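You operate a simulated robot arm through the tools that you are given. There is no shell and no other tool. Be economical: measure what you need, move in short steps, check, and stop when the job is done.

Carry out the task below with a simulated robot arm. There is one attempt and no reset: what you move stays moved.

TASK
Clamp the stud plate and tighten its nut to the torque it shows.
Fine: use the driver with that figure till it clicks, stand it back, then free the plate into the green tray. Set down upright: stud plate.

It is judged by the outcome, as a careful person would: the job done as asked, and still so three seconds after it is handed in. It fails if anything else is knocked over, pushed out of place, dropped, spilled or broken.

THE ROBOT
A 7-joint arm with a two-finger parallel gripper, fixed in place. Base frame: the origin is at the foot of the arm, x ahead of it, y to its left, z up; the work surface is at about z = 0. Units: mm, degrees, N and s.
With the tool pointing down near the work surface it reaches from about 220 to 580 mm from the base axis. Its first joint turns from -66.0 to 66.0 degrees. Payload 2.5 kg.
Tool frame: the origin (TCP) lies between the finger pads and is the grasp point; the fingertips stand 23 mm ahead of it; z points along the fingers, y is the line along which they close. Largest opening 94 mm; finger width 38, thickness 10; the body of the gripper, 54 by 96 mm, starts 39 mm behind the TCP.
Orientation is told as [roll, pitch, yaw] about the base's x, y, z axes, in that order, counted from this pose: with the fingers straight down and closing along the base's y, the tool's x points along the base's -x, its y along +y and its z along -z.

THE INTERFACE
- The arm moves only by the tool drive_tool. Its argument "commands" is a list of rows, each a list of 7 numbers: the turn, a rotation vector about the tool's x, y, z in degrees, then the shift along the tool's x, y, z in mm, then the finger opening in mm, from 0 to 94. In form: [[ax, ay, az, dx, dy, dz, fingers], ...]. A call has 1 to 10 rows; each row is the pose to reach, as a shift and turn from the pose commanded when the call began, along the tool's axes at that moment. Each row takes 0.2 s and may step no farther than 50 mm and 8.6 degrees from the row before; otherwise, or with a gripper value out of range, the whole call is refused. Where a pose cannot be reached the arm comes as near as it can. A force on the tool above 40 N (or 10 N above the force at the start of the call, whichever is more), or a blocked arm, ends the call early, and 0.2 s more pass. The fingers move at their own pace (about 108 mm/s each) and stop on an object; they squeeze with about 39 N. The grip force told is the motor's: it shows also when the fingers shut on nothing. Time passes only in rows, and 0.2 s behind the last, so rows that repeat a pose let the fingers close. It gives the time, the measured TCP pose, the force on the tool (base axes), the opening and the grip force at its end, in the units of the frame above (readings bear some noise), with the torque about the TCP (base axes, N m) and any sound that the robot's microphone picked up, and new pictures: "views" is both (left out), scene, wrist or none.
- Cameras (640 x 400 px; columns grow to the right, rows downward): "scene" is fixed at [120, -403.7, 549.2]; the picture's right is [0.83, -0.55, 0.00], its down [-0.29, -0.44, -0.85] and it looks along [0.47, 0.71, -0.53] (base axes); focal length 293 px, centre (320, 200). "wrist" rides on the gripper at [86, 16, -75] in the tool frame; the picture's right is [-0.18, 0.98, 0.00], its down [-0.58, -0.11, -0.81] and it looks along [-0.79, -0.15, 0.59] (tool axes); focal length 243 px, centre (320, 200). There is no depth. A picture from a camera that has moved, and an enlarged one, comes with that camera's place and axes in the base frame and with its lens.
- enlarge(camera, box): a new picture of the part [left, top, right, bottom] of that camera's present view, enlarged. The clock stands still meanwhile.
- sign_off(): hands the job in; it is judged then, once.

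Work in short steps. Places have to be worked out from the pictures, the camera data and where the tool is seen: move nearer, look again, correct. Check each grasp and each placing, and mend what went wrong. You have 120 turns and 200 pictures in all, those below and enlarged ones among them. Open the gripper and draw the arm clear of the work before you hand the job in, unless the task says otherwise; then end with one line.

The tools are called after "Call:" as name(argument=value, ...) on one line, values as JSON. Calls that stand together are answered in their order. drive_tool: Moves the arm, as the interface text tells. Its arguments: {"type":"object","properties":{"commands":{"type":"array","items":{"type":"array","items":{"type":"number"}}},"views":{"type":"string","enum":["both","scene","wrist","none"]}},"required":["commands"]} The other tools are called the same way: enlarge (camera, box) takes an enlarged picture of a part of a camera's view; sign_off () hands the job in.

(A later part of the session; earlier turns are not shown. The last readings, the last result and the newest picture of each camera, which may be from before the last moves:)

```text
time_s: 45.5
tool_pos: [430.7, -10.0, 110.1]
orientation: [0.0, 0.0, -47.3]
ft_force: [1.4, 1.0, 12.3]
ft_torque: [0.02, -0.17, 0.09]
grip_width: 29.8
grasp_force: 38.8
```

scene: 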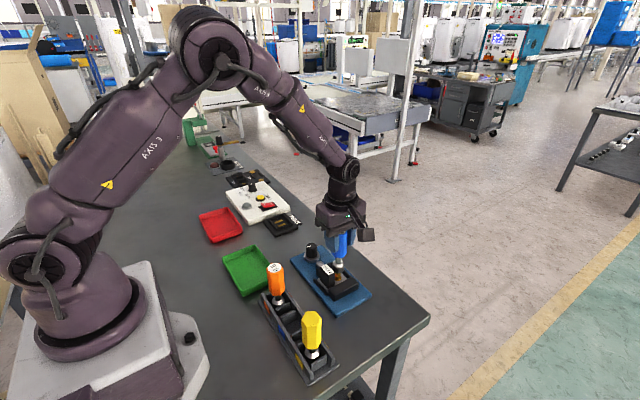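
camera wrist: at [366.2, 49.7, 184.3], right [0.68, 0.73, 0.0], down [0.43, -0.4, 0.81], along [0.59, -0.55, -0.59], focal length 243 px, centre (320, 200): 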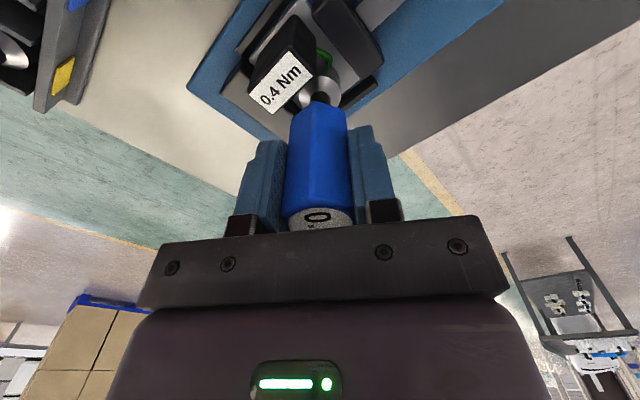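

The torque dropped to 0.09 without a reported sound. I'll check the pictures for what gave way.

Call:
enlarge(camera="scene", box=[310, 235, 380, 305])

Call:
enlarge(camera="wrist", box=[220, 0, 420, 230])

```text
5.71 times, centred on (345, 270) of scene
camera zoom: at [119.9, -403.7, 549.2], right [0.83, -0.55, 0.0], down [-0.29, -0.44, -0.85], along [0.47, 0.71, -0.53], focal length 1674 px, centre (177, -200)
```

zoom: 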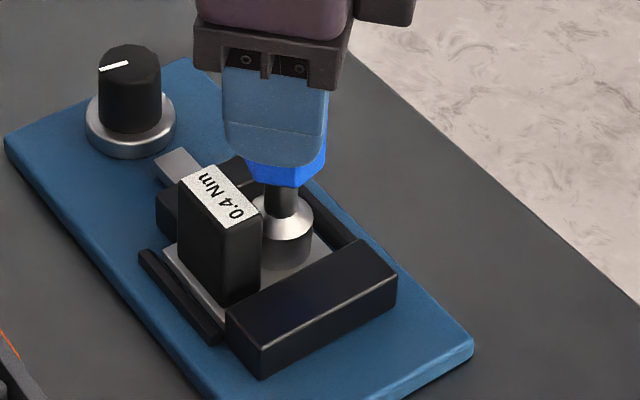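

```text
1.74 times, centred on (320, 115) of wrist
camera zoom: at [383.9, 63.7, 184.3], right [0.85, 0.53, 0.0], down [0.31, -0.5, 0.81], along [0.43, -0.68, -0.59], focal length 422 px, centre (320, 348)
```

zoom: 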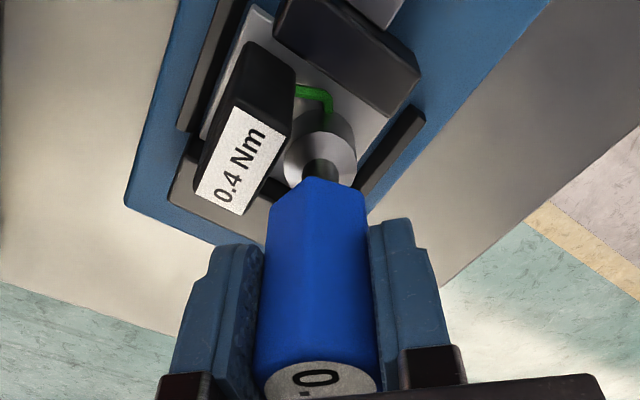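

The plate is still square in the vise. The socket may have skipped a corner under light press, so I'll press slightly more and turn on.

Call:
drive_tool(commands=[[0, 0, 0, 0, 0, 1, 20], [0, 0, 7, 0, 0, 1, 20], [0, 0, 14, 0, 0, 1, 20], [0, 0, 21, 0, 0, 1, 20]], views="none")

```text
time_s: 46.5
tool_pos: [431.1, -10.2, 110.4]
orientation: [0.1, -0.1, -68.4]
ft_force: [0.0, -3.6, 24.7]
ft_torque: [-0.2, 0.08, 0.25]
grip_width: 30.1
grasp_force: 39.1
```

Torque is building again (0.25), so I'll continue.

Call:
drive_tool(commands=[[0, 0, 6, 0, 0, 0, 20], [0, 0, 12, 0, 0, 0, 20], [0, 0, 18, 0, 0, 0, 20]], views="none")

```text
time_s: 47.3
tool_pos: [429.8, -9.4, 109.0]
orientation: [0.1, -0.1, -86.5]
ft_force: [1.9, 0.1, 19.5]
ft_torque: [-0.06, -0.1, 0.13]
grip_width: 30.3
grasp_force: 39.7
```

The readings are ambiguous. I'll lift the socket off and look at the nut's red mark to see how far it has turned.

Call:
drive_tool(commands=[[0, 0, 0, 0, 0, -20, 20], [0, 0, 0, 0, 0, -60, 20], [0, 0, 0, 0, 0, -90, 20]])

Call:
enlarge(camera="wrist", box=[240, 0, 400, 130])

Call:
enlarge(camera="scene", box=[320, 250, 370, 300])

```text
time_s: 48.1
tool_pos: [428.6, -10.4, 198.3]
orientation: [-0.2, 0.0, -86.2]
ft_force: [0.2, -0.6, -1.3]
ft_torque: [0.02, 0.04, 0.01]
grip_width: 30.0
grasp_force: 38.9
camera wrist: at [440.0, 76.9, 273.2], right [0.99, -0.12, 0.0], down [-0.07, -0.59, 0.81], along [-0.1, -0.8, -0.59], focal length 243 px, centre (320, 200)
```

scene: 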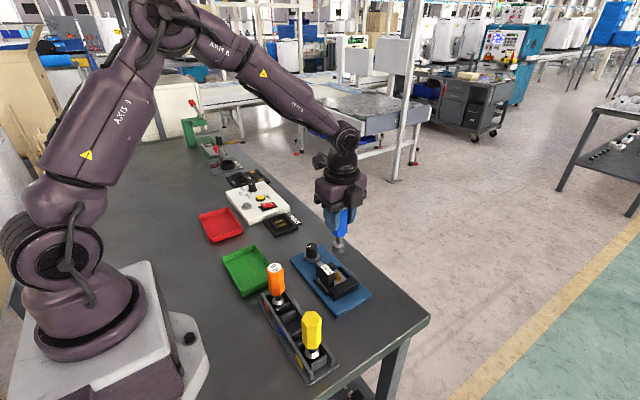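
wrist: 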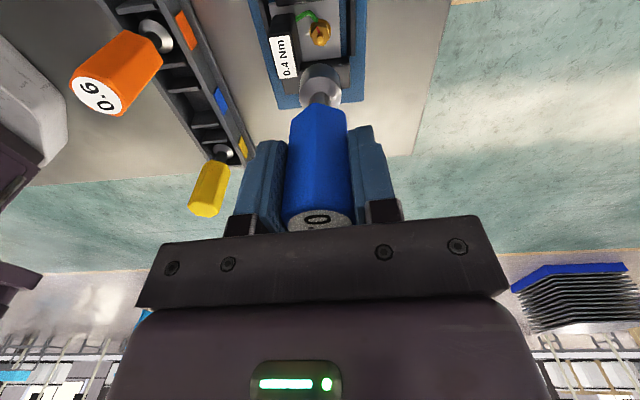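

```text
3.08 times, centred on (320, 65) of wrist
camera zoom: at [440.0, 76.9, 273.2], right [0.99, -0.12, 0.0], down [-0.07, -0.59, 0.81], along [-0.1, -0.8, -0.59], focal length 746 px, centre (320, 615)
```

zoom: 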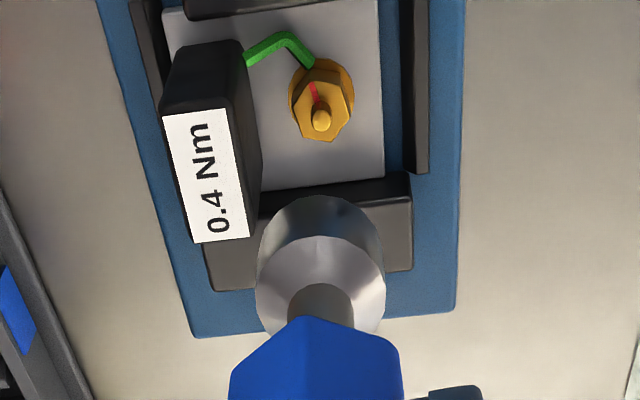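

```text
8.00 times, centred on (345, 275) of scene
camera zoom: at [120.0, -403.6, 549.2], right [0.83, -0.55, 0.0], down [-0.29, -0.44, -0.85], along [0.47, 0.71, -0.53], focal length 2344 px, centre (120, -400)
```

zoom: 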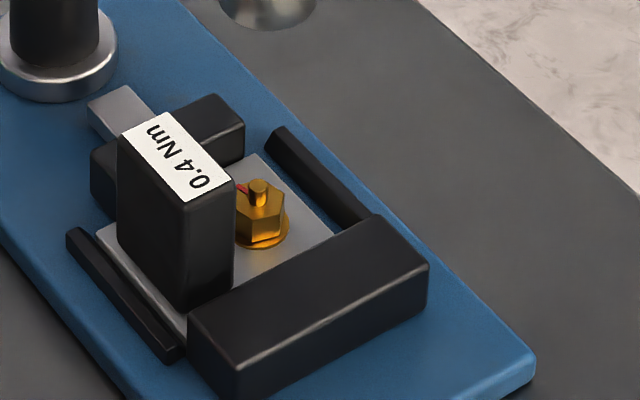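

The red mark has turned clockwise about 75° toward the green pointer, so the nut is moving but the socket slipped under light press. I'll wind the tool back to yaw ≈ +80 in the air and re-engage with a firmer press.

Call:
drive_tool(commands=[[0, 0, -8.5, 0, 0, 0, 20], [0, 0, -17, 0, 0, 0, 20], [0, 0, -25.5, 0, 0, 0, 20], [0, 0, -34, 0, 0, 0, 20], [0, 0, -42.5, 0, 0, 0, 20], [0, 0, -51, 0, 0, 0, 20], [0, 0, -59.5, 0, 0, 0, 20], [0, 0, -68, 0, 0, 0, 20], [0, 0, -76.5, 0, 0, 0, 20], [0, 0, -85, 0, 0, 0, 20]], views="none")

Call:
drive_tool(commands=[[0, 0, -8.5, 0, 0, 0, 20], [0, 0, -17, 0, 0, 0, 20], [0, 0, -25.5, 0, 0, 0, 20], [0, 0, -34, 0, 0, 0, 20], [0, 0, -42.5, 0, 0, 0, 20], [0, 0, -51, 0, 0, 0, 20], [0, 0, -59.5, 0, 0, 0, 20], [0, 0, -68, 0, 0, 0, 20], [0, 0, -76.5, 0, 0, 0, 20], [0, 0, -85, 0, 0, 0, 20]], views="wrist")

Call:
enlarge(camera="wrist", box=[240, 0, 400, 130])

```text
time_s: 50.3
tool_pos: [431.1, -10.4, 198.6]
orientation: [0.0, 0.1, -1.2]
ft_force: [-0.3, 0.1, -2.0]
ft_torque: [-0.01, 0.01, 0.0]
grip_width: 30.0
grasp_force: 38.9
```

```text
time_s: 52.5
tool_pos: [429.7, -10.7, 199.9]
orientation: [0.2, 0.0, 84.0]
ft_force: [0.0, 0.6, -1.0]
ft_torque: [0.02, 0.0, 0.0]
grip_width: 30.1
grasp_force: 39.6
camera wrist: at [405.1, -94.9, 273.6], right [-0.96, 0.29, 0.0], down [0.17, 0.57, 0.81], along [0.23, 0.77, -0.59], focal length 243 px, centre (320, 200)
```

wrist: 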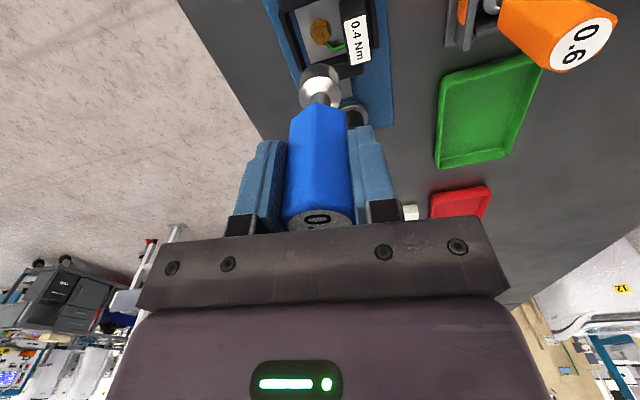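

```text
3.08 times, centred on (320, 65) of wrist
camera zoom: at [405.1, -94.9, 273.6], right [-0.96, 0.29, 0.0], down [0.17, 0.57, 0.81], along [0.23, 0.77, -0.59], focal length 746 px, centre (320, 615)
```

zoom: 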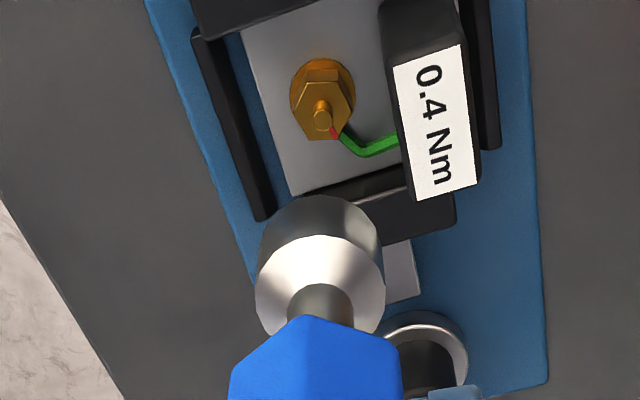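

The nut is at about (429.5,-10.5), right under the driver. I'll lower back on to contact.

Call:
drive_tool(commands=[[0, 0, 0, 0, 0, 45, 20], [0, 0, 0, 0, 0, 78, 20], [0, 0, 0, 0, 0, 84, 20], [0, 0, 0, 0, 0, 87, 20], [0, 0, 0, 0, 0, 89, 20]], views="none")

```text
time_s: 53.7
tool_pos: [429.4, -10.8, 108.9]
orientation: [0.0, 0.0, 83.9]
ft_force: [-4.0, -0.2, 8.9]
ft_torque: [0.02, 0.31, 0.07]
grip_width: 29.9
grasp_force: 39.7
```

Light contact at z≈109. I'll press about 1 mm more and turn in small increments, watching the torque.

Call:
drive_tool(commands=[[0, 0, 0, 0, 0, 1, 20], [0, 0, 6, 0, 0, 1, 20], [0, 0, 12, 0, 0, 1, 20], [0, 0, 18, 0, 0, 1, 20]], views="none")

Call:
drive_tool(commands=[[0, 0, 6, 0, 0, 0, 20], [0, 0, 12, 0, 0, 0, 20]], views="none")

Call:
drive_tool(commands=[[0, 0, 6, 0, 0, 0, 20], [0, 0, 12, 0, 0, 0, 20]], views="none")

```text
time_s: 54.7
tool_pos: [430.9, -10.6, 109.4]
orientation: [-0.1, -0.1, 65.7]
ft_force: [-1.3, -2.3, 18.6]
ft_torque: [-0.06, 0.2, 0.36]
grip_width: 30.0
grasp_force: 38.6
```

```text
time_s: 55.3
tool_pos: [430.9, -10.0, 109.3]
orientation: [-0.2, 0.1, 53.7]
ft_force: [-1.1, -2.1, 20.6]
ft_torque: [-0.08, 0.15, 0.57]
grip_width: 30.3
grasp_force: 39.4
```

```text
time_s: 55.9
tool_pos: [430.8, -10.3, 108.9]
orientation: [0.0, 0.1, 41.7]
ft_force: [-0.1, -0.3, 20.7]
ft_torque: [0.01, 0.0, 0.19]
grip_width: 30.1
grasp_force: 39.3
```

Torque peaked at 0.57 and then dropped. I'll go on a few more increments to see whether a click is reported.

Call:
drive_tool(commands=[[0, 0, 4, 0, 0, 0, 20], [0, 0, 8, 0, 0, 0, 20]], views="none")

Call:
drive_tool(commands=[[0, 0, 4, 0, 0, 0, 20], [0, 0, 8, 0, 0, 0, 20]], views="none")

Call:
drive_tool(commands=[[0, 0, 4, 0, 0, 0, 20], [0, 0, 8, 0, 0, 0, 20]], views="none")

```text
time_s: 56.5
tool_pos: [430.4, -10.0, 108.4]
orientation: [0.0, 0.0, 33.8]
ft_force: [0.7, 3.5, 18.4]
ft_torque: [0.23, -0.14, 0.13]
grip_width: 30.2
grasp_force: 39.0
```

```text
time_s: 57.1
tool_pos: [432.4, -9.1, 109.9]
orientation: [0.0, 0.1, 25.8]
ft_force: [0.5, 2.9, 16.8]
ft_torque: [0.28, -0.23, 0.34]
grip_width: 30.1
grasp_force: 39.0
```

```text
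time_s: 57.7
tool_pos: [430.6, -9.9, 109.1]
orientation: [0.0, -0.1, 17.7]
ft_force: [0.8, 3.1, 16.4]
ft_torque: [0.2, -0.19, 0.29]
grip_width: 29.9
grasp_force: 39.2
```

I'll lift off again to see how far the red mark moved in this pass.

Call:
drive_tool(commands=[[0, 0, 0, 0, 0, -20, 20], [0, 0, 0, 0, 0, -60, 20], [0, 0, 0, 0, 0, -90, 20], [0, 0, 0, 0, 0, -90, 20]], views="wrist")

Call:
enlarge(camera="wrist", box=[240, 0, 400, 130])

Call:
enlarge(camera="scene", box=[310, 250, 370, 300])

```text
time_s: 58.7
tool_pos: [429.8, -12.7, 199.1]
orientation: [0.1, 0.2, 17.9]
ft_force: [-0.6, 0.7, -1.4]
ft_torque: [0.0, 0.01, -0.01]
grip_width: 30.0
grasp_force: 39.3
camera wrist: at [342.0, -24.2, 273.5], right [-0.12, 0.99, 0.0], down [0.59, 0.07, 0.81], along [0.8, 0.1, -0.59], focal length 243 px, centre (320, 200)
```

wrist: 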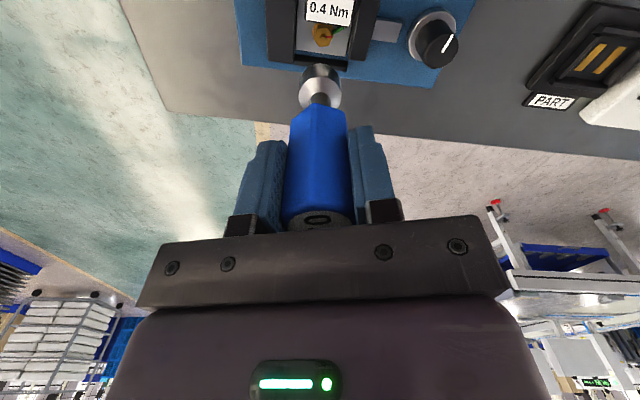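

```text
3.08 times, centred on (320, 65) of wrist
camera zoom: at [342.0, -24.2, 273.5], right [-0.12, 0.99, 0.0], down [0.59, 0.07, 0.81], along [0.8, 0.1, -0.59], focal length 746 px, centre (320, 615)
```

zoom: 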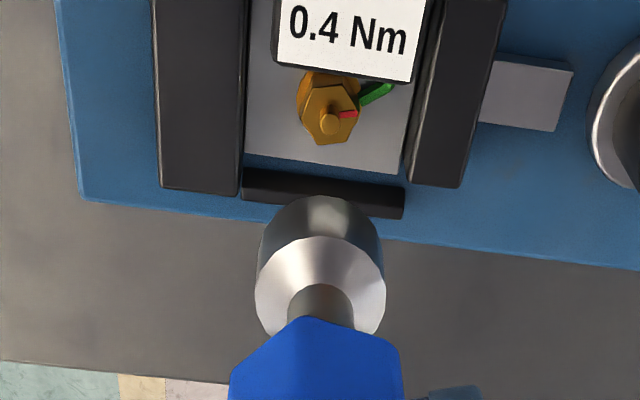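

```text
8.00 times, centred on (340, 275) of scene
camera zoom: at [120.0, -403.7, 549.2], right [0.83, -0.55, 0.0], down [-0.29, -0.44, -0.85], along [0.47, 0.71, -0.53], focal length 2344 px, centre (160, -400)
```

zoom: 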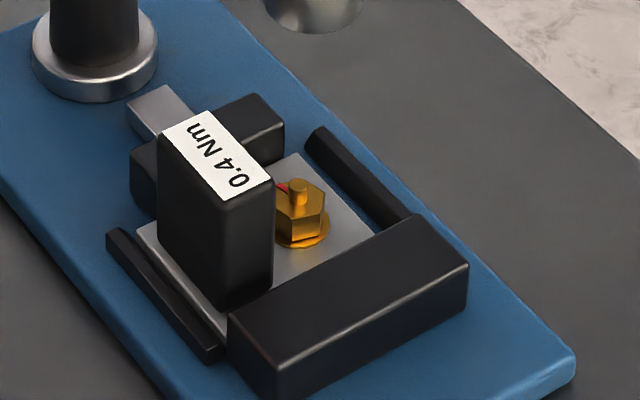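

The red mark hasn't moved in this pass; it is still just about at the green pointer. I'll check whether the handle slipped in the fingers by looking at the label orientation.

Call:
enlarge(camera="wrist", box=[260, 90, 380, 240])

Call:
enlarge(camera="wrist", box=[290, 0, 370, 60])

```text
2.67 times, centred on (320, 165) of wrist
camera zoom: at [342.0, -24.2, 273.5], right [-0.12, 0.99, 0.0], down [0.59, 0.07, 0.81], along [0.8, 0.1, -0.59], focal length 647 px, centre (320, 293)
```

zoom: 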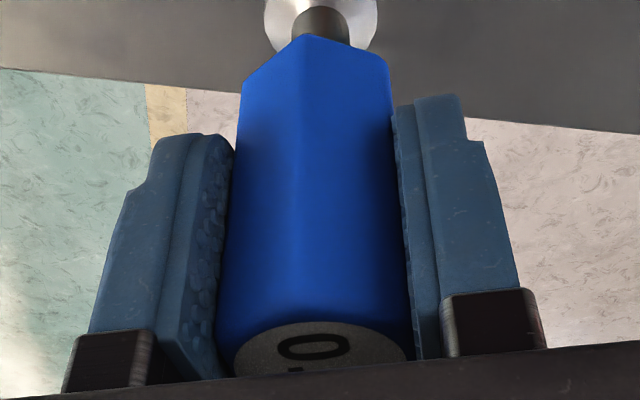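

```text
6.67 times, centred on (330, 30) of wrist
camera zoom: at [342.0, -24.2, 273.5], right [-0.12, 0.99, 0.0], down [0.59, 0.07, 0.81], along [0.8, 0.1, -0.59], focal length 1618 px, centre (253, 1333)
```

zoom: 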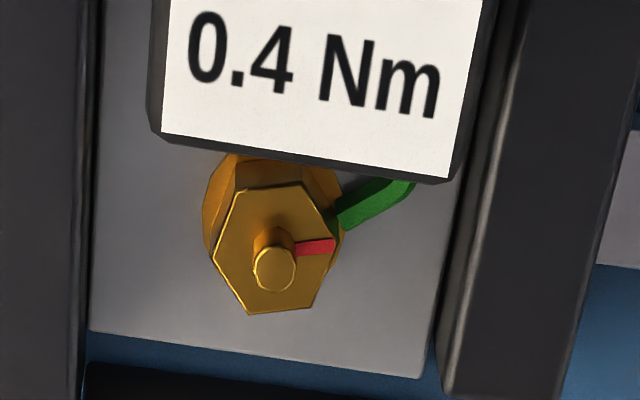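

The handle isn't slipping and the nut now resists, so either the clutch is already slipping or the engagement is poor. I'll re-engage with a lighter press and turn slowly, reading torque and sound each step.

Call:
drive_tool(commands=[[0, 0, 0, 0, 0, 45, 20], [0, 0, 0, 0, 0, 78, 20], [0, 0, 0, 0, 0, 85, 20], [0, 0, 0, 0, 0, 88, 20], [0, 0, 0, 0, 0, 89, 20]], views="none")

Call:
drive_tool(commands=[[0, 0, 4, 0, 0, 0, 20], [0, 0, 8, 0, 0, 0, 20]], views="none")

Call:
drive_tool(commands=[[0, 0, 4, 0, 0, 0, 20], [0, 0, 8, 0, 0, 0, 20]], views="none")

Call:
drive_tool(commands=[[0, 0, 4, 0, 0, 0, 20], [0, 0, 8, 0, 0, 0, 20]], views="none")

Call:
drive_tool(commands=[[0, 0, 4, 0, 0, 0, 20], [0, 0, 8, 0, 0, 0, 20]], views="none")

Call:
drive_tool(commands=[[0, 0, 4, 0, 0, 0, 20], [0, 0, 8, 0, 0, 0, 20]], views="none")

```text
time_s: 59.9
tool_pos: [430.1, -11.8, 108.5]
orientation: [0.0, 0.0, 17.9]
ft_force: [-0.5, -0.1, -1.1]
ft_torque: [0.01, -0.01, -0.02]
grip_width: 29.9
grasp_force: 38.6
```

```text
time_s: 60.5
tool_pos: [430.3, -10.4, 110.4]
orientation: [0.1, 0.2, 9.9]
ft_force: [-0.7, 0.2, -1.9]
ft_torque: [0.04, 0.02, 0.25]
grip_width: 29.8
grasp_force: 39.2
```

```text
time_s: 61.1
tool_pos: [429.4, -10.2, 110.3]
orientation: [-0.1, 0.0, 1.7]
ft_force: [-0.4, 0.8, -2.3]
ft_torque: [0.01, -0.01, 0.14]
grip_width: 29.8
grasp_force: 39.4
```

```text
time_s: 61.7
tool_pos: [430.6, -9.5, 109.9]
orientation: [-0.1, 0.1, -6.4]
ft_force: [-0.2, 0.9, -1.7]
ft_torque: [-0.02, -0.02, 0.06]
grip_width: 30.2
grasp_force: 38.5
```

```text
time_s: 62.3
tool_pos: [430.2, -10.3, 110.2]
orientation: [0.0, 0.0, -14.3]
ft_force: [0.2, 0.2, -2.6]
ft_torque: [0.0, 0.02, 0.03]
grip_width: 30.1
grasp_force: 38.9
```

```text
time_s: 62.9
tool_pos: [430.4, -11.6, 110.9]
orientation: [0.1, 0.0, -22.3]
ft_force: [0.3, 0.4, -2.0]
ft_torque: [0.01, 0.01, -0.01]
grip_width: 30.1
grasp_force: 38.8
```

With no axial load the torque fades to zero, so the socket only drives while pressed. I'll press about 1.5 mm and continue in small steps.

Call:
drive_tool(commands=[[0, 0, 0, 0, 0, 1, 20], [0, 0, 0, 0, 0, 2, 20]], views="none")

Call:
drive_tool(commands=[[0, 0, 4, 0, 0, 0, 20], [0, 0, 8, 0, 0, 0, 20]], views="none")

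Call:
drive_tool(commands=[[0, 0, 4, 0, 0, 0, 20], [0, 0, 8, 0, 0, 0, 20]], views="none")

Call:
drive_tool(commands=[[0, 0, 4, 0, 0, 0, 20], [0, 0, 8, 0, 0, 0, 20]], views="none")

Call:
drive_tool(commands=[[0, 0, 4, 0, 0, 0, 20], [0, 0, 8, 0, 0, 0, 20]], views="none")

Call:
drive_tool(commands=[[0, 0, 4, 0, 0, 0, 20], [0, 0, 8, 0, 0, 0, 20]], views="none")

```text
time_s: 63.5
tool_pos: [430.4, -10.4, 109.7]
orientation: [0.0, -0.1, -22.2]
ft_force: [-2.9, -1.6, 9.9]
ft_torque: [-0.06, 0.26, -0.02]
grip_width: 29.9
grasp_force: 39.0
```

```text
time_s: 64.1
tool_pos: [428.9, -10.2, 109.7]
orientation: [0.0, -0.1, -30.2]
ft_force: [-2.3, -2.1, 19.0]
ft_torque: [-0.13, 0.33, 0.43]
grip_width: 30.3
grasp_force: 38.7
```

```text
time_s: 64.7
tool_pos: [430.6, -11.1, 108.2]
orientation: [0.0, -0.1, -38.2]
ft_force: [-2.7, -2.6, 23.0]
ft_torque: [-0.19, 0.21, 0.34]
grip_width: 29.8
grasp_force: 39.3
```

```text
time_s: 65.3
tool_pos: [431.3, -9.9, 108.3]
orientation: [0.0, -0.1, -46.3]
ft_force: [-1.0, -2.8, 24.0]
ft_torque: [-0.19, 0.07, 0.25]
grip_width: 30.2
grasp_force: 39.4
```

```text
time_s: 65.9
tool_pos: [430.0, -10.1, 107.5]
orientation: [0.1, 0.0, -54.3]
ft_force: [1.0, -4.7, 26.3]
ft_torque: [-0.27, 0.02, 0.22]
grip_width: 30.0
grasp_force: 38.8
```

```text
time_s: 66.5
tool_pos: [430.7, -10.5, 107.4]
orientation: [0.1, 0.1, -62.2]
ft_force: [-0.7, -1.3, 28.9]
ft_torque: [-0.22, 0.11, 0.2]
grip_width: 30.2
grasp_force: 39.2
```

The pattern repeats: torque peaks early, then fades to a friction floor. I'll lift and inspect the nut mark, plate and driver together.

Call:
drive_tool(commands=[[0, 0, 0, 0, 0, -20, 20], [0, 0, 0, 0, 0, -60, 20], [0, 0, 0, 0, 0, -90, 20], [0, 0, 0, 0, 0, -90, 20]], views="wrist")

Call:
enlarge(camera="wrist", box=[270, 0, 370, 75])

Call:
enlarge(camera="wrist", box=[260, 90, 380, 240])

```text
time_s: 67.5
tool_pos: [431.3, -10.5, 198.1]
orientation: [-0.1, -0.1, -62.2]
ft_force: [-0.2, 1.2, -1.6]
ft_torque: [0.0, 0.0, -0.03]
grip_width: 30.1
grasp_force: 38.8
camera wrist: at [405.4, 73.7, 272.2], right [0.96, 0.29, 0.0], down [0.18, -0.57, 0.81], along [0.24, -0.77, -0.59], focal length 243 px, centre (320, 200)
```

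wrist: 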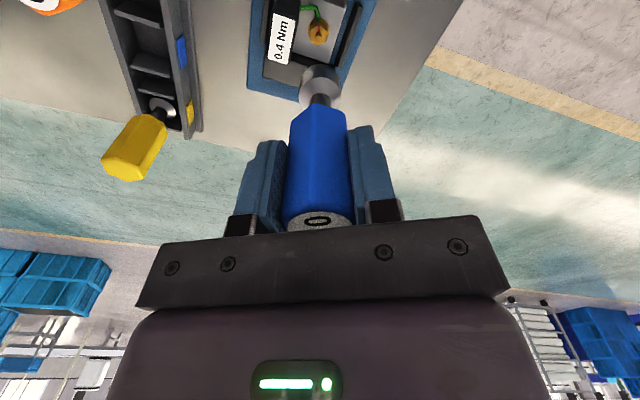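

```text
5.33 times, centred on (320, 38) of wrist
camera zoom: at [405.4, 73.7, 272.2], right [0.96, 0.29, 0.0], down [0.18, -0.57, 0.81], along [0.24, -0.77, -0.59], focal length 1294 px, centre (320, 1067)
```

zoom: 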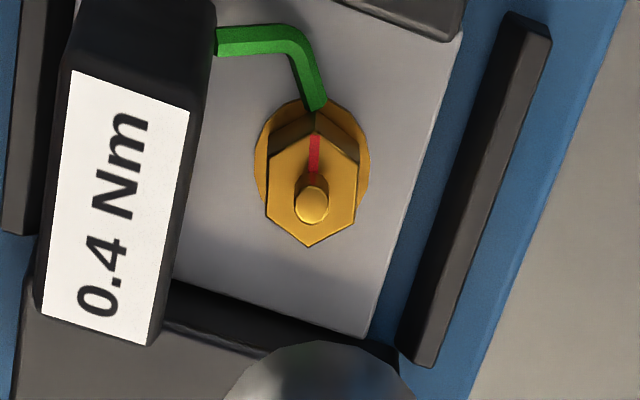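

```text
2.67 times, centred on (320, 165) of wrist
camera zoom: at [405.4, 73.7, 272.2], right [0.96, 0.29, 0.0], down [0.18, -0.57, 0.81], along [0.24, -0.77, -0.59], focal length 647 px, centre (320, 293)
```

zoom: 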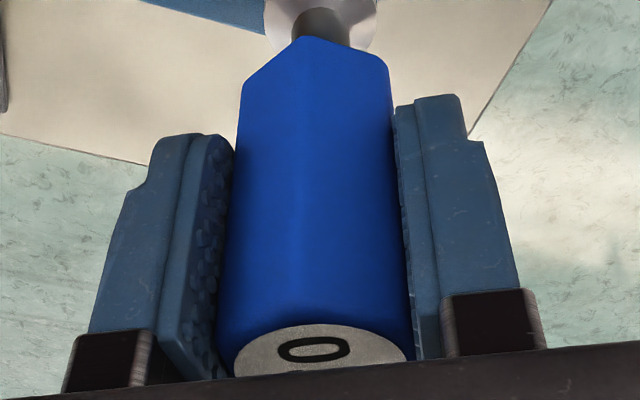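

The red mark is now lined up with the green pointer, having advanced about 20° more in this pass. I'll wind back in the air, correct x by -1.5 mm, and make one more slow pressed pass to look for the click.

Call:
drive_tool(commands=[[0, 0, -8.5, 1, -1.2, 0, 20], [0, 0, -17, 1, -1.2, 0, 20], [0, 0, -25.5, 1, -1.2, 0, 20], [0, 0, -34, 1, -1.2, 0, 20], [0, 0, -42.5, 1, -1.2, 0, 20], [0, 0, -51, 1, -1.2, 0, 20], [0, 0, -59.5, 1, -1.2, 0, 20], [0, 0, -68, 1, -1.2, 0, 20], [0, 0, -76.5, 1, -1.2, 0, 20], [0, 0, -85, 1, -1.2, 0, 20]], views="none")

Call:
drive_tool(commands=[[0, 0, 0, 0, 0, 45, 20], [0, 0, 0, 0, 0, 78, 20], [0, 0, 0, 0, 0, 85, 20], [0, 0, 0, 0, 0, 88, 20], [0, 0, 0, 0, 0, 89.5, 20], [0, 0, 0, 0, 0, 90.5, 20]], views="none")

```text
time_s: 69.7
tool_pos: [427.6, -10.0, 199.2]
orientation: [0.0, 0.1, 23.0]
ft_force: [0.0, 0.2, -1.2]
ft_torque: [0.0, -0.03, 0.01]
grip_width: 30.0
grasp_force: 39.6
```

```text
time_s: 71.1
tool_pos: [429.1, -10.6, 108.3]
orientation: [0.1, 0.0, 22.8]
ft_force: [-8.0, -0.6, 25.5]
ft_torque: [0.04, 0.68, 0.03]
grip_width: 30.0
grasp_force: 39.4
```

Pressed at 25 N. I'll turn slowly now, 3° per row.

Call:
drive_tool(commands=[[0, 0, 3, 0, 0, 0, 20], [0, 0, 6, 0, 0, 0, 20], [0, 0, 9, 0, 0, 0, 20]], views="none")

Call:
drive_tool(commands=[[0, 0, 3, 0, 0, 0, 20], [0, 0, 6, 0, 0, 0, 20], [0, 0, 9, 0, 0, 0, 20]], views="none")

Call:
drive_tool(commands=[[0, 0, 3, 0, 0, 0, 20], [0, 0, 6, 0, 0, 0, 20], [0, 0, 9, 0, 0, 0, 20]], views="none")

```text
time_s: 71.9
tool_pos: [430.5, -10.8, 107.7]
orientation: [0.0, -0.1, 13.8]
ft_force: [-1.6, -0.5, 29.8]
ft_torque: [0.09, 0.1, 0.43]
grip_width: 30.2
grasp_force: 39.0
```

```text
time_s: 72.7
tool_pos: [430.1, -8.8, 108.2]
orientation: [0.0, -0.1, 4.8]
ft_force: [2.1, 3.6, 23.3]
ft_torque: [0.28, -0.54, 0.36]
grip_width: 30.0
grasp_force: 38.9
```

```text
time_s: 73.5
tool_pos: [429.3, -10.4, 107.4]
orientation: [0.0, -0.1, -4.2]
ft_force: [3.5, 4.8, 25.0]
ft_torque: [0.19, -0.53, 0.3]
grip_width: 30.0
grasp_force: 39.1
```

The pattern is the same: a peak near 0.43, then decay, with no sound line. I'll lift and check whether the red mark has moved past the green pointer or is holding there.

Call:
drive_tool(commands=[[0, 0, 0, 0, 0, -20, 20], [0, 0, 0, 0, 0, -60, 20], [0, 0, 0, 0, 0, -90, 20], [0, 0, 0, 0, 0, -90, 20]], views="wrist")

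Call:
enlarge(camera="wrist", box=[280, 0, 380, 75])

```text
time_s: 74.5
tool_pos: [428.1, -9.7, 199.0]
orientation: [0.0, 0.2, -4.2]
ft_force: [0.2, -0.6, -1.5]
ft_torque: [0.0, 0.01, -0.01]
grip_width: 30.0
grasp_force: 39.5
camera wrist: at [343.6, 12.8, 273.4], right [0.26, 0.97, 0.0], down [0.57, -0.15, 0.81], along [0.78, -0.21, -0.59], focal length 243 px, centre (320, 200)
```

wrist: 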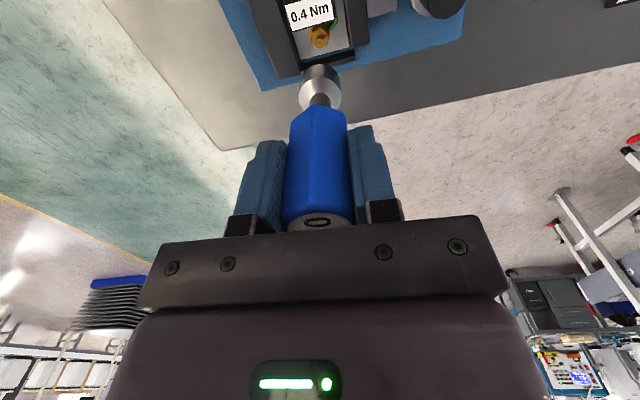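

```text
5.33 times, centred on (330, 38) of wrist
camera zoom: at [343.6, 12.8, 273.4], right [0.26, 0.97, 0.0], down [0.57, -0.15, 0.81], along [0.78, -0.21, -0.59], focal length 1294 px, centre (267, 1067)
```

zoom: 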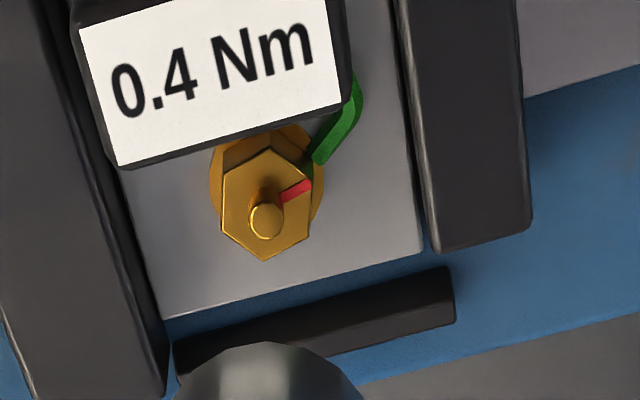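

In base axes the red mark has sat at the same angle (about 17° off +y, on the green pointer) since the first pass. So the nut is tight and the driver releases each time. I'll do one careful final pass to try to catch the click.

Call:
drive_tool(commands=[[0, 0, 0, 0, 0, 45, 20], [0, 0, 0, 0, 0, 78, 20], [0, 0, 0, 0, 0, 85, 20], [0, 0, 0, 0, 0, 88, 20], [0, 0, 0, 0, 0, 90, 20], [0, 0, 0, 0, 0, 90, 20]], views="none")

Call:
drive_tool(commands=[[0, 0, 3, 0, 0, 0, 20]], views="none")

Call:
drive_tool(commands=[[0, 0, 3, 0, 0, 0, 20]], views="none")

Call:
drive_tool(commands=[[0, 0, 3, 0, 0, 0, 20]], views="none")

Call:
drive_tool(commands=[[0, 0, 3, 0, 0, 0, 20]], views="none")

```text
time_s: 75.9
tool_pos: [426.6, -10.4, 108.3]
orientation: [-0.1, 0.0, -4.3]
ft_force: [-3.4, -1.6, 12.3]
ft_torque: [-0.09, 0.11, -0.16]
grip_width: 30.0
grasp_force: 38.7
```

```text
time_s: 76.3
tool_pos: [428.1, -10.0, 109.6]
orientation: [0.0, -0.2, -7.2]
ft_force: [-3.3, 0.3, 17.2]
ft_torque: [-0.02, 0.13, 0.09]
grip_width: 30.2
grasp_force: 38.7
```

```text
time_s: 76.7
tool_pos: [429.2, -9.5, 107.2]
orientation: [0.1, -0.1, -10.2]
ft_force: [0.2, 3.2, 17.4]
ft_torque: [0.19, -0.03, 0.1]
grip_width: 29.9
grasp_force: 39.1
```

```text
time_s: 77.1
tool_pos: [429.1, -10.8, 109.0]
orientation: [0.0, -0.2, -13.1]
ft_force: [1.8, 3.3, 22.2]
ft_torque: [0.14, -0.07, 0.11]
grip_width: 29.5
grasp_force: 39.3
```

```text
time_s: 77.5
tool_pos: [428.7, -10.7, 106.7]
orientation: [0.0, -0.2, -16.3]
ft_force: [4.0, 0.2, 21.9]
ft_torque: [0.04, -0.28, 0.22]
grip_width: 29.7
grasp_force: 39.3
```

Torque is building again (0.22). I'll continue a bit further in this engagement.

Call:
drive_tool(commands=[[0, 0, 3, 0, 0, 0, 20], [0, 0, 6, 0, 0, 0, 20]], views="none")

Call:
drive_tool(commands=[[0, 0, 3, 0, 0, 0, 20], [0, 0, 6, 0, 0, 0, 20]], views="none")

Call:
drive_tool(commands=[[0, 0, 3, 0, 0, 0, 20], [0, 0, 6, 0, 0, 0, 20]], views="none")

Call:
drive_tool(commands=[[0, 0, 3, 0, 0, 0, 20], [0, 0, 6, 0, 0, 0, 20]], views="wrist")

```text
time_s: 78.1
tool_pos: [428.8, -9.5, 108.4]
orientation: [0.0, 0.0, -22.1]
ft_force: [2.3, 1.2, 23.9]
ft_torque: [-0.07, -0.37, 0.46]
grip_width: 30.0
grasp_force: 38.7
```

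```text
time_s: 78.7
tool_pos: [428.5, -10.1, 108.2]
orientation: [0.1, 0.1, -28.3]
ft_force: [1.6, 1.9, 21.6]
ft_torque: [0.03, -0.29, 0.12]
grip_width: 30.2
grasp_force: 38.9
```

```text
time_s: 79.3
tool_pos: [430.2, -11.0, 108.3]
orientation: [0.0, -0.1, -34.3]
ft_force: [4.2, 3.3, 21.1]
ft_torque: [0.09, -0.35, 0.38]
grip_width: 30.1
grasp_force: 39.0
```

```text
time_s: 79.9
tool_pos: [428.6, -10.1, 106.8]
orientation: [0.1, -0.1, -40.3]
ft_force: [5.5, -1.3, 20.3]
ft_torque: [-0.21, -0.37, 0.16]
grip_width: 30.1
grasp_force: 38.9
camera wrist: at [373.3, 56.9, 181.8], right [0.78, 0.63, 0.0], down [0.37, -0.46, 0.81], along [0.51, -0.63, -0.59], focal length 243 px, centre (320, 200)
```

wrist: 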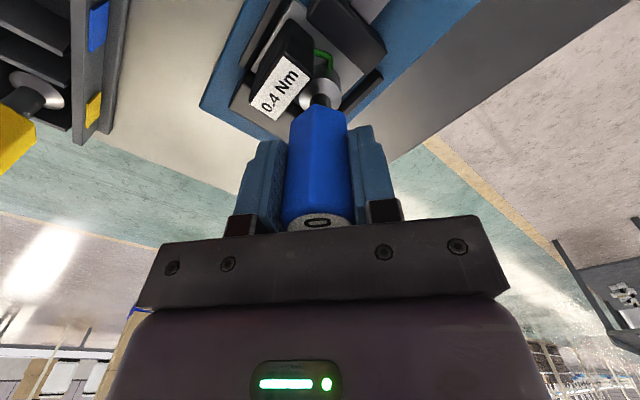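

The torque now shows a sawtooth (0.46, 0.12, 0.38, 0.16) about every 12° while the nut stays put. That is the clutch slipping at its limit, so the nut is at the driver's torque even though the microphone line never appeared. I'll lift off, wind back, and carry the driver home.

Call:
drive_tool(commands=[[0, 0, 0, 0, 0, -20, 20], [0, 0, 0, 0, 0, -60, 20], [0, 0, 0, 0, 0, -95, 20], [0, 0, -8.5, 0, 0, -95, 20], [0, 0, -17, 0, 0, -95, 20], [0, 0, -25.5, 0, 0, -95, 20], [0, 0, -34, 0, 0, -95, 20], [0, 0, -42.5, 0, 0, -95, 20], [0, 0, -51, 0, 0, -95, 20], [0, 0, -59.5, 0, 0, -95, 20]], views="wrist")

Call:
enlarge(camera="wrist", box=[280, 0, 380, 75])

```text
time_s: 82.1
tool_pos: [428.8, -10.3, 202.5]
orientation: [0.0, 0.0, 19.4]
ft_force: [0.1, 0.1, -2.1]
ft_torque: [0.01, -0.02, 0.0]
grip_width: 30.1
grasp_force: 39.1
camera wrist: at [342.1, -24.4, 276.7], right [-0.15, 0.99, 0.0], down [0.59, 0.09, 0.81], along [0.8, 0.12, -0.59], focal length 243 px, centre (320, 200)
```

wrist: 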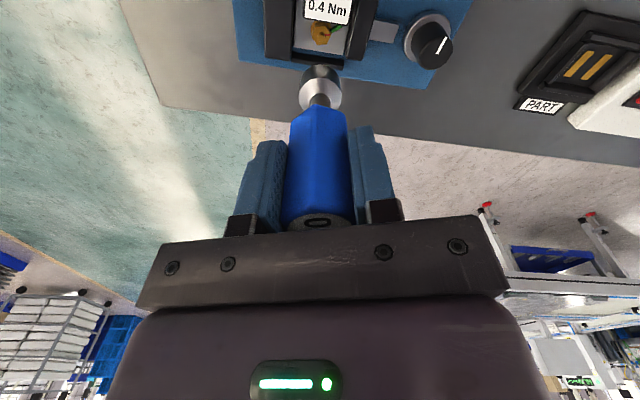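

```text
5.33 times, centred on (330, 38) of wrist
camera zoom: at [342.1, -24.4, 276.7], right [-0.15, 0.99, 0.0], down [0.59, 0.09, 0.81], along [0.8, 0.12, -0.59], focal length 1294 px, centre (267, 1067)
```

zoom: 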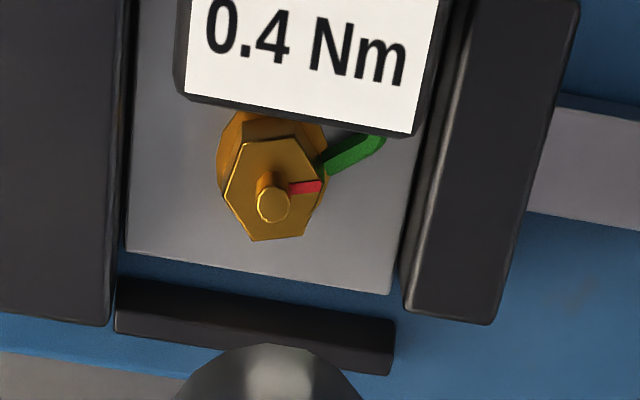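

The nut mark is unchanged and tight on the pointer. Now I carry the driver to above its rack slot, rotating back to yaw 90.

Call:
drive_tool(commands=[[0, 0, -7.85, 18, 0, 0, 20], [0, 0, -15.7, 36, -1, 0, 20], [0, 0, -23.5, 54, -1, 0, 20], [0, 0, -31.4, 72, -2, 0, 20], [0, 0, -39.2, 90, -2, 0, 20], [0, 0, -47.1, 108, -2, 0, 20], [0, 0, -54.9, 126, -3, 0, 20], [0, 0, -62.8, 144, -3, 0, 20], [0, 0, -70.6, 160, -3.4, 0, 20], [0, 0, -70.6, 160, -3.4, 0, 20]])

Call:
enlarge(camera="wrist", box=[240, 0, 400, 130])

Call:
enlarge(camera="scene", box=[240, 230, 340, 390])

```text
time_s: 84.3
tool_pos: [278.3, -64.5, 202.4]
orientation: [-0.1, 0.0, 90.1]
ft_force: [-0.6, 0.4, -1.7]
ft_torque: [0.02, -0.02, 0.0]
grip_width: 30.1
grasp_force: 39.2
camera wrist: at [262.3, -153.1, 276.7], right [-0.98, 0.18, 0.0], down [0.11, 0.58, 0.81], along [0.15, 0.79, -0.59], focal length 243 px, centre (320, 200)
```

scene: 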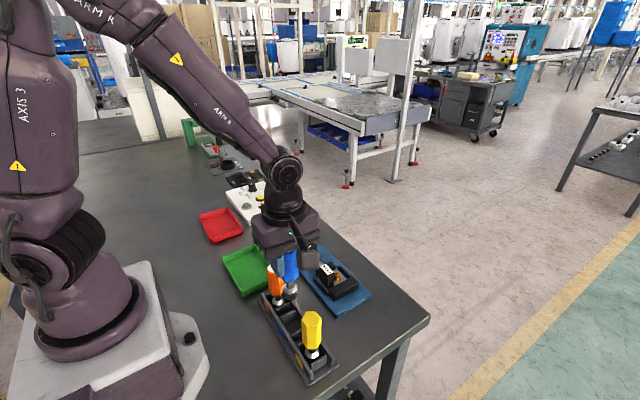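
wrist: 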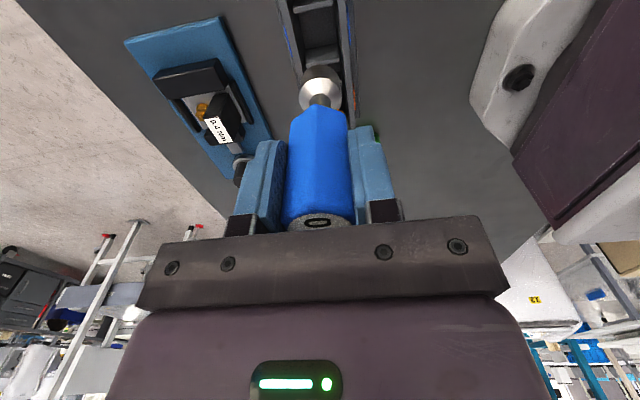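

```text
3.08 times, centred on (320, 65) of wrist
camera zoom: at [262.3, -153.1, 276.7], right [-0.98, 0.18, 0.0], down [0.11, 0.58, 0.81], along [0.15, 0.79, -0.59], focal length 746 px, centre (320, 615)
```

zoom: 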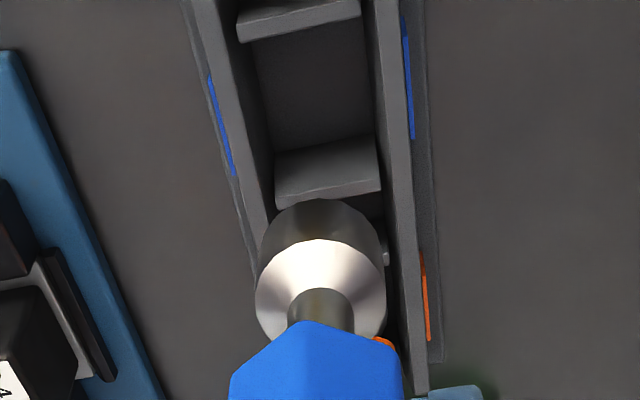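

```text
2.50 times, centred on (290, 310) of scene
camera zoom: at [120.0, -403.7, 549.2], right [0.83, -0.55, 0.0], down [-0.29, -0.44, -0.85], along [0.47, 0.71, -0.53], focal length 732 px, centre (395, -75)
```

zoom: 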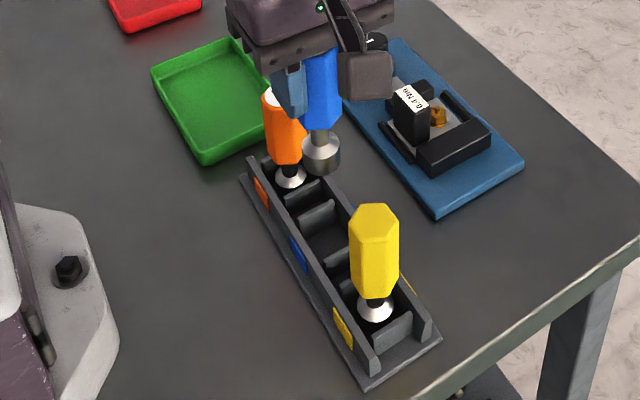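

The slot under the driver measures about x 262–296, y -85..-54, and my pose matches the pick pose within 1 mm. I'll lower toward the slot, then check.

Call:
drive_tool(commands=[[0, 0, 0, -0.3, -0.8, 40, 20], [0, 0, 0, -0.3, -0.8, 72, 20], [0, 0, 0, -0.3, -0.8, 72, 20]], views="none")

Call:
enlarge(camera="wrist", box=[240, 0, 400, 130])

Call:
enlarge(camera="scene", box=[255, 260, 335, 350])

```text
time_s: 85.1
tool_pos: [277.0, -65.3, 128.9]
orientation: [0.0, -0.1, 89.9]
ft_force: [0.8, 0.8, -1.4]
ft_torque: [-0.01, -0.02, -0.04]
grip_width: 30.0
grasp_force: 39.7
```

```text
3.08 times, centred on (320, 65) of wrist
camera zoom: at [261.1, -152.8, 203.3], right [-0.98, 0.19, 0.0], down [0.11, 0.58, 0.81], along [0.15, 0.79, -0.59], focal length 746 px, centre (320, 615)
```

zoom: 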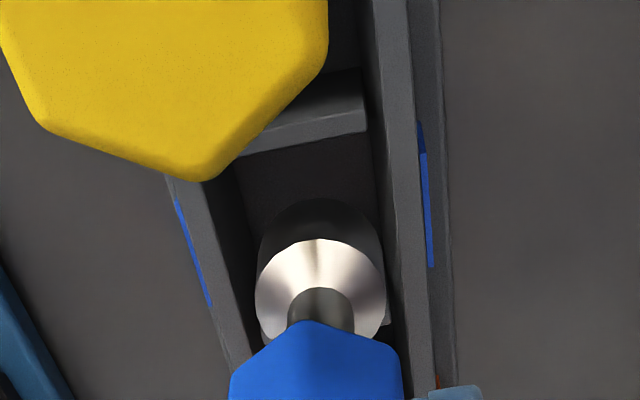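

```text
4.44 times, centred on (295, 305) of scene
camera zoom: at [120.0, -403.7, 549.2], right [0.83, -0.55, 0.0], down [-0.29, -0.44, -0.85], along [0.47, 0.71, -0.53], focal length 1302 px, centre (431, -267)
```

zoom: 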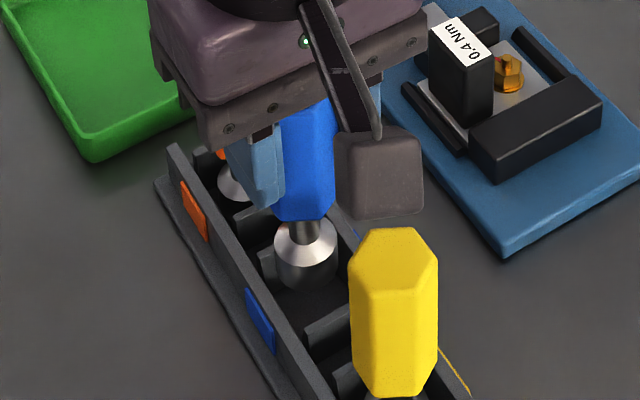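

The socket is about 2 mm close to the -x wall, so I'll shift +2 mm in x and lower to contact.

Call:
drive_tool(commands=[[0, 0, 0, 0, -2, 0, 20], [0, 0, 0, 0, -2, 12, 20], [0, 0, 0, 0, -2, 22, 20], [0, 0, 0, 0, -2, 28, 20], [0, 0, 0, 0, -2, 31, 20], [0, 0, 0, 0, -2, 33, 20]], views="none")

Call:
enlarge(camera="wrist", box=[240, 0, 400, 130])

Call:
enlarge(camera="scene", box=[255, 260, 335, 350])

```text
time_s: 86.5
tool_pos: [280.6, -65.4, 97.0]
orientation: [0.1, 0.0, 89.9]
ft_force: [-4.0, 0.7, -0.6]
ft_torque: [0.06, 0.38, 0.0]
grip_width: 30.0
grasp_force: 38.8
```

```text
3.08 times, centred on (320, 65) of wrist
camera zoom: at [264.9, -153.0, 171.4], right [-0.98, 0.19, 0.0], down [0.11, 0.58, 0.81], along [0.15, 0.79, -0.59], focal length 746 px, centre (320, 615)
```

zoom: 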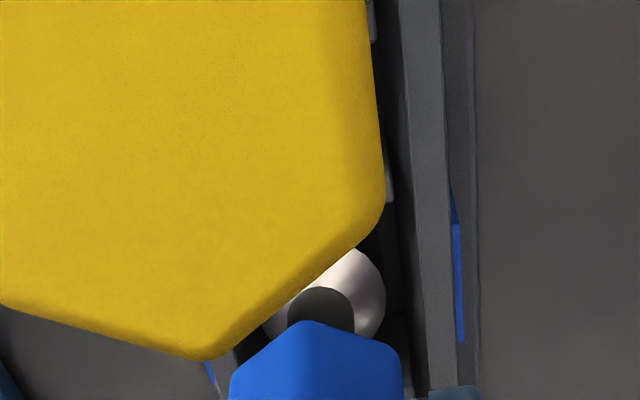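

```text
4.44 times, centred on (295, 305) of scene
camera zoom: at [120.0, -403.6, 549.2], right [0.83, -0.55, 0.0], down [-0.29, -0.44, -0.85], along [0.47, 0.71, -0.53], focal length 1302 px, centre (431, -267)
```

zoom: 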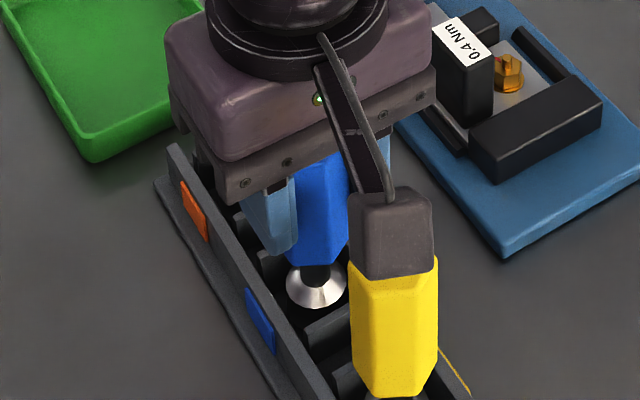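

It's in the slot and brushing the +x wall slightly. I'll ease -1 mm in x and lower to the floor contact.

Call:
drive_tool(commands=[[0, 0, 0, 0, 1, 0, 20], [0, 0, 0, 0, 1, 1.5, 20], [0, 0, 0, 0, 1, 3, 20], [0, 0, 0, 0, 1, 4.5, 20]], views="none")

```text
time_s: 87.5
tool_pos: [280.2, -66.0, 93.1]
orientation: [0.1, 0.1, 89.8]
ft_force: [-8.5, -1.4, 31.3]
ft_torque: [-0.07, 0.36, 0.01]
grip_width: 29.8
grasp_force: 39.5
```

Floor contact reads 31 N. I'll back off the press, open, and rise clear.

Call:
drive_tool(commands=[[0, 0, 0, 0, 0, -2, 20], [0, 0, 0, 0, 0, -2, 50], [0, 0, 0, 0, 0, -2, 50], [0, 0, 0, 0, 0, -40, 50], [0, 0, 0, 0, 0, -85, 50], [0, 0, 0, 0, 0, -115, 50]])

Call:
enlarge(camera="scene", box=[240, 230, 340, 390])

```text
time_s: 88.9
tool_pos: [279.6, -64.4, 207.8]
orientation: [0.1, 0.0, 89.8]
ft_force: [0.4, 0.3, 0.6]
ft_torque: [0.0, 0.02, -0.01]
grip_width: 50.4
grasp_force: 0.1
camera wrist: at [263.0, -151.6, 282.6], right [-0.98, 0.19, 0.0], down [0.11, 0.58, 0.81], along [0.15, 0.79, -0.59], focal length 243 px, centre (320, 200)
```

scene: 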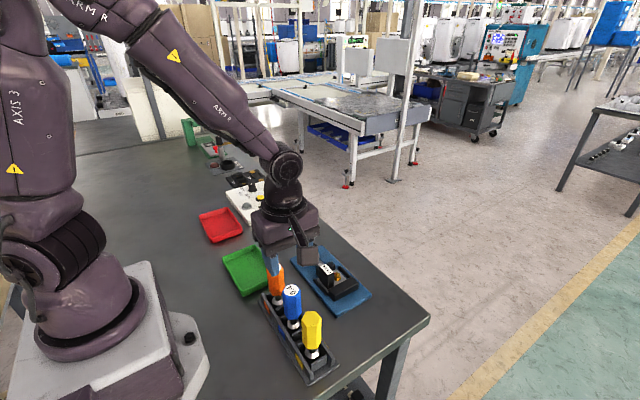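
wrist: 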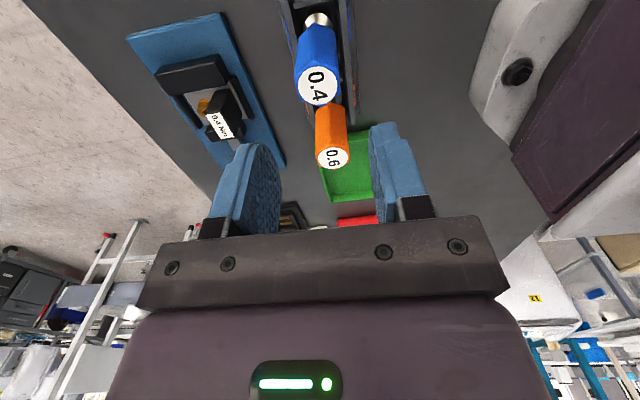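

```text
2.50 times, centred on (290, 310) of scene
camera zoom: at [120.0, -403.7, 549.2], right [0.83, -0.55, 0.0], down [-0.29, -0.44, -0.85], along [0.47, 0.71, -0.53], focal length 732 px, centre (395, -75)
```

zoom: 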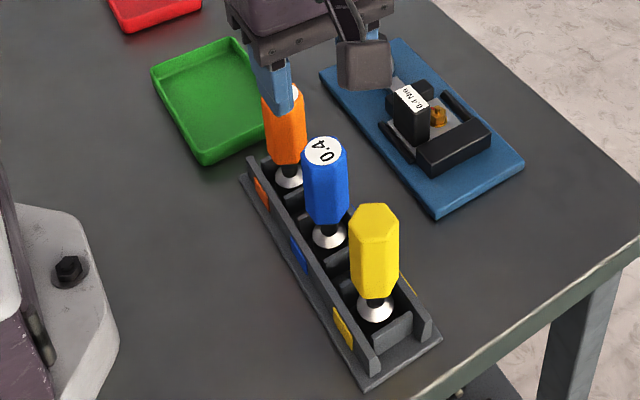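

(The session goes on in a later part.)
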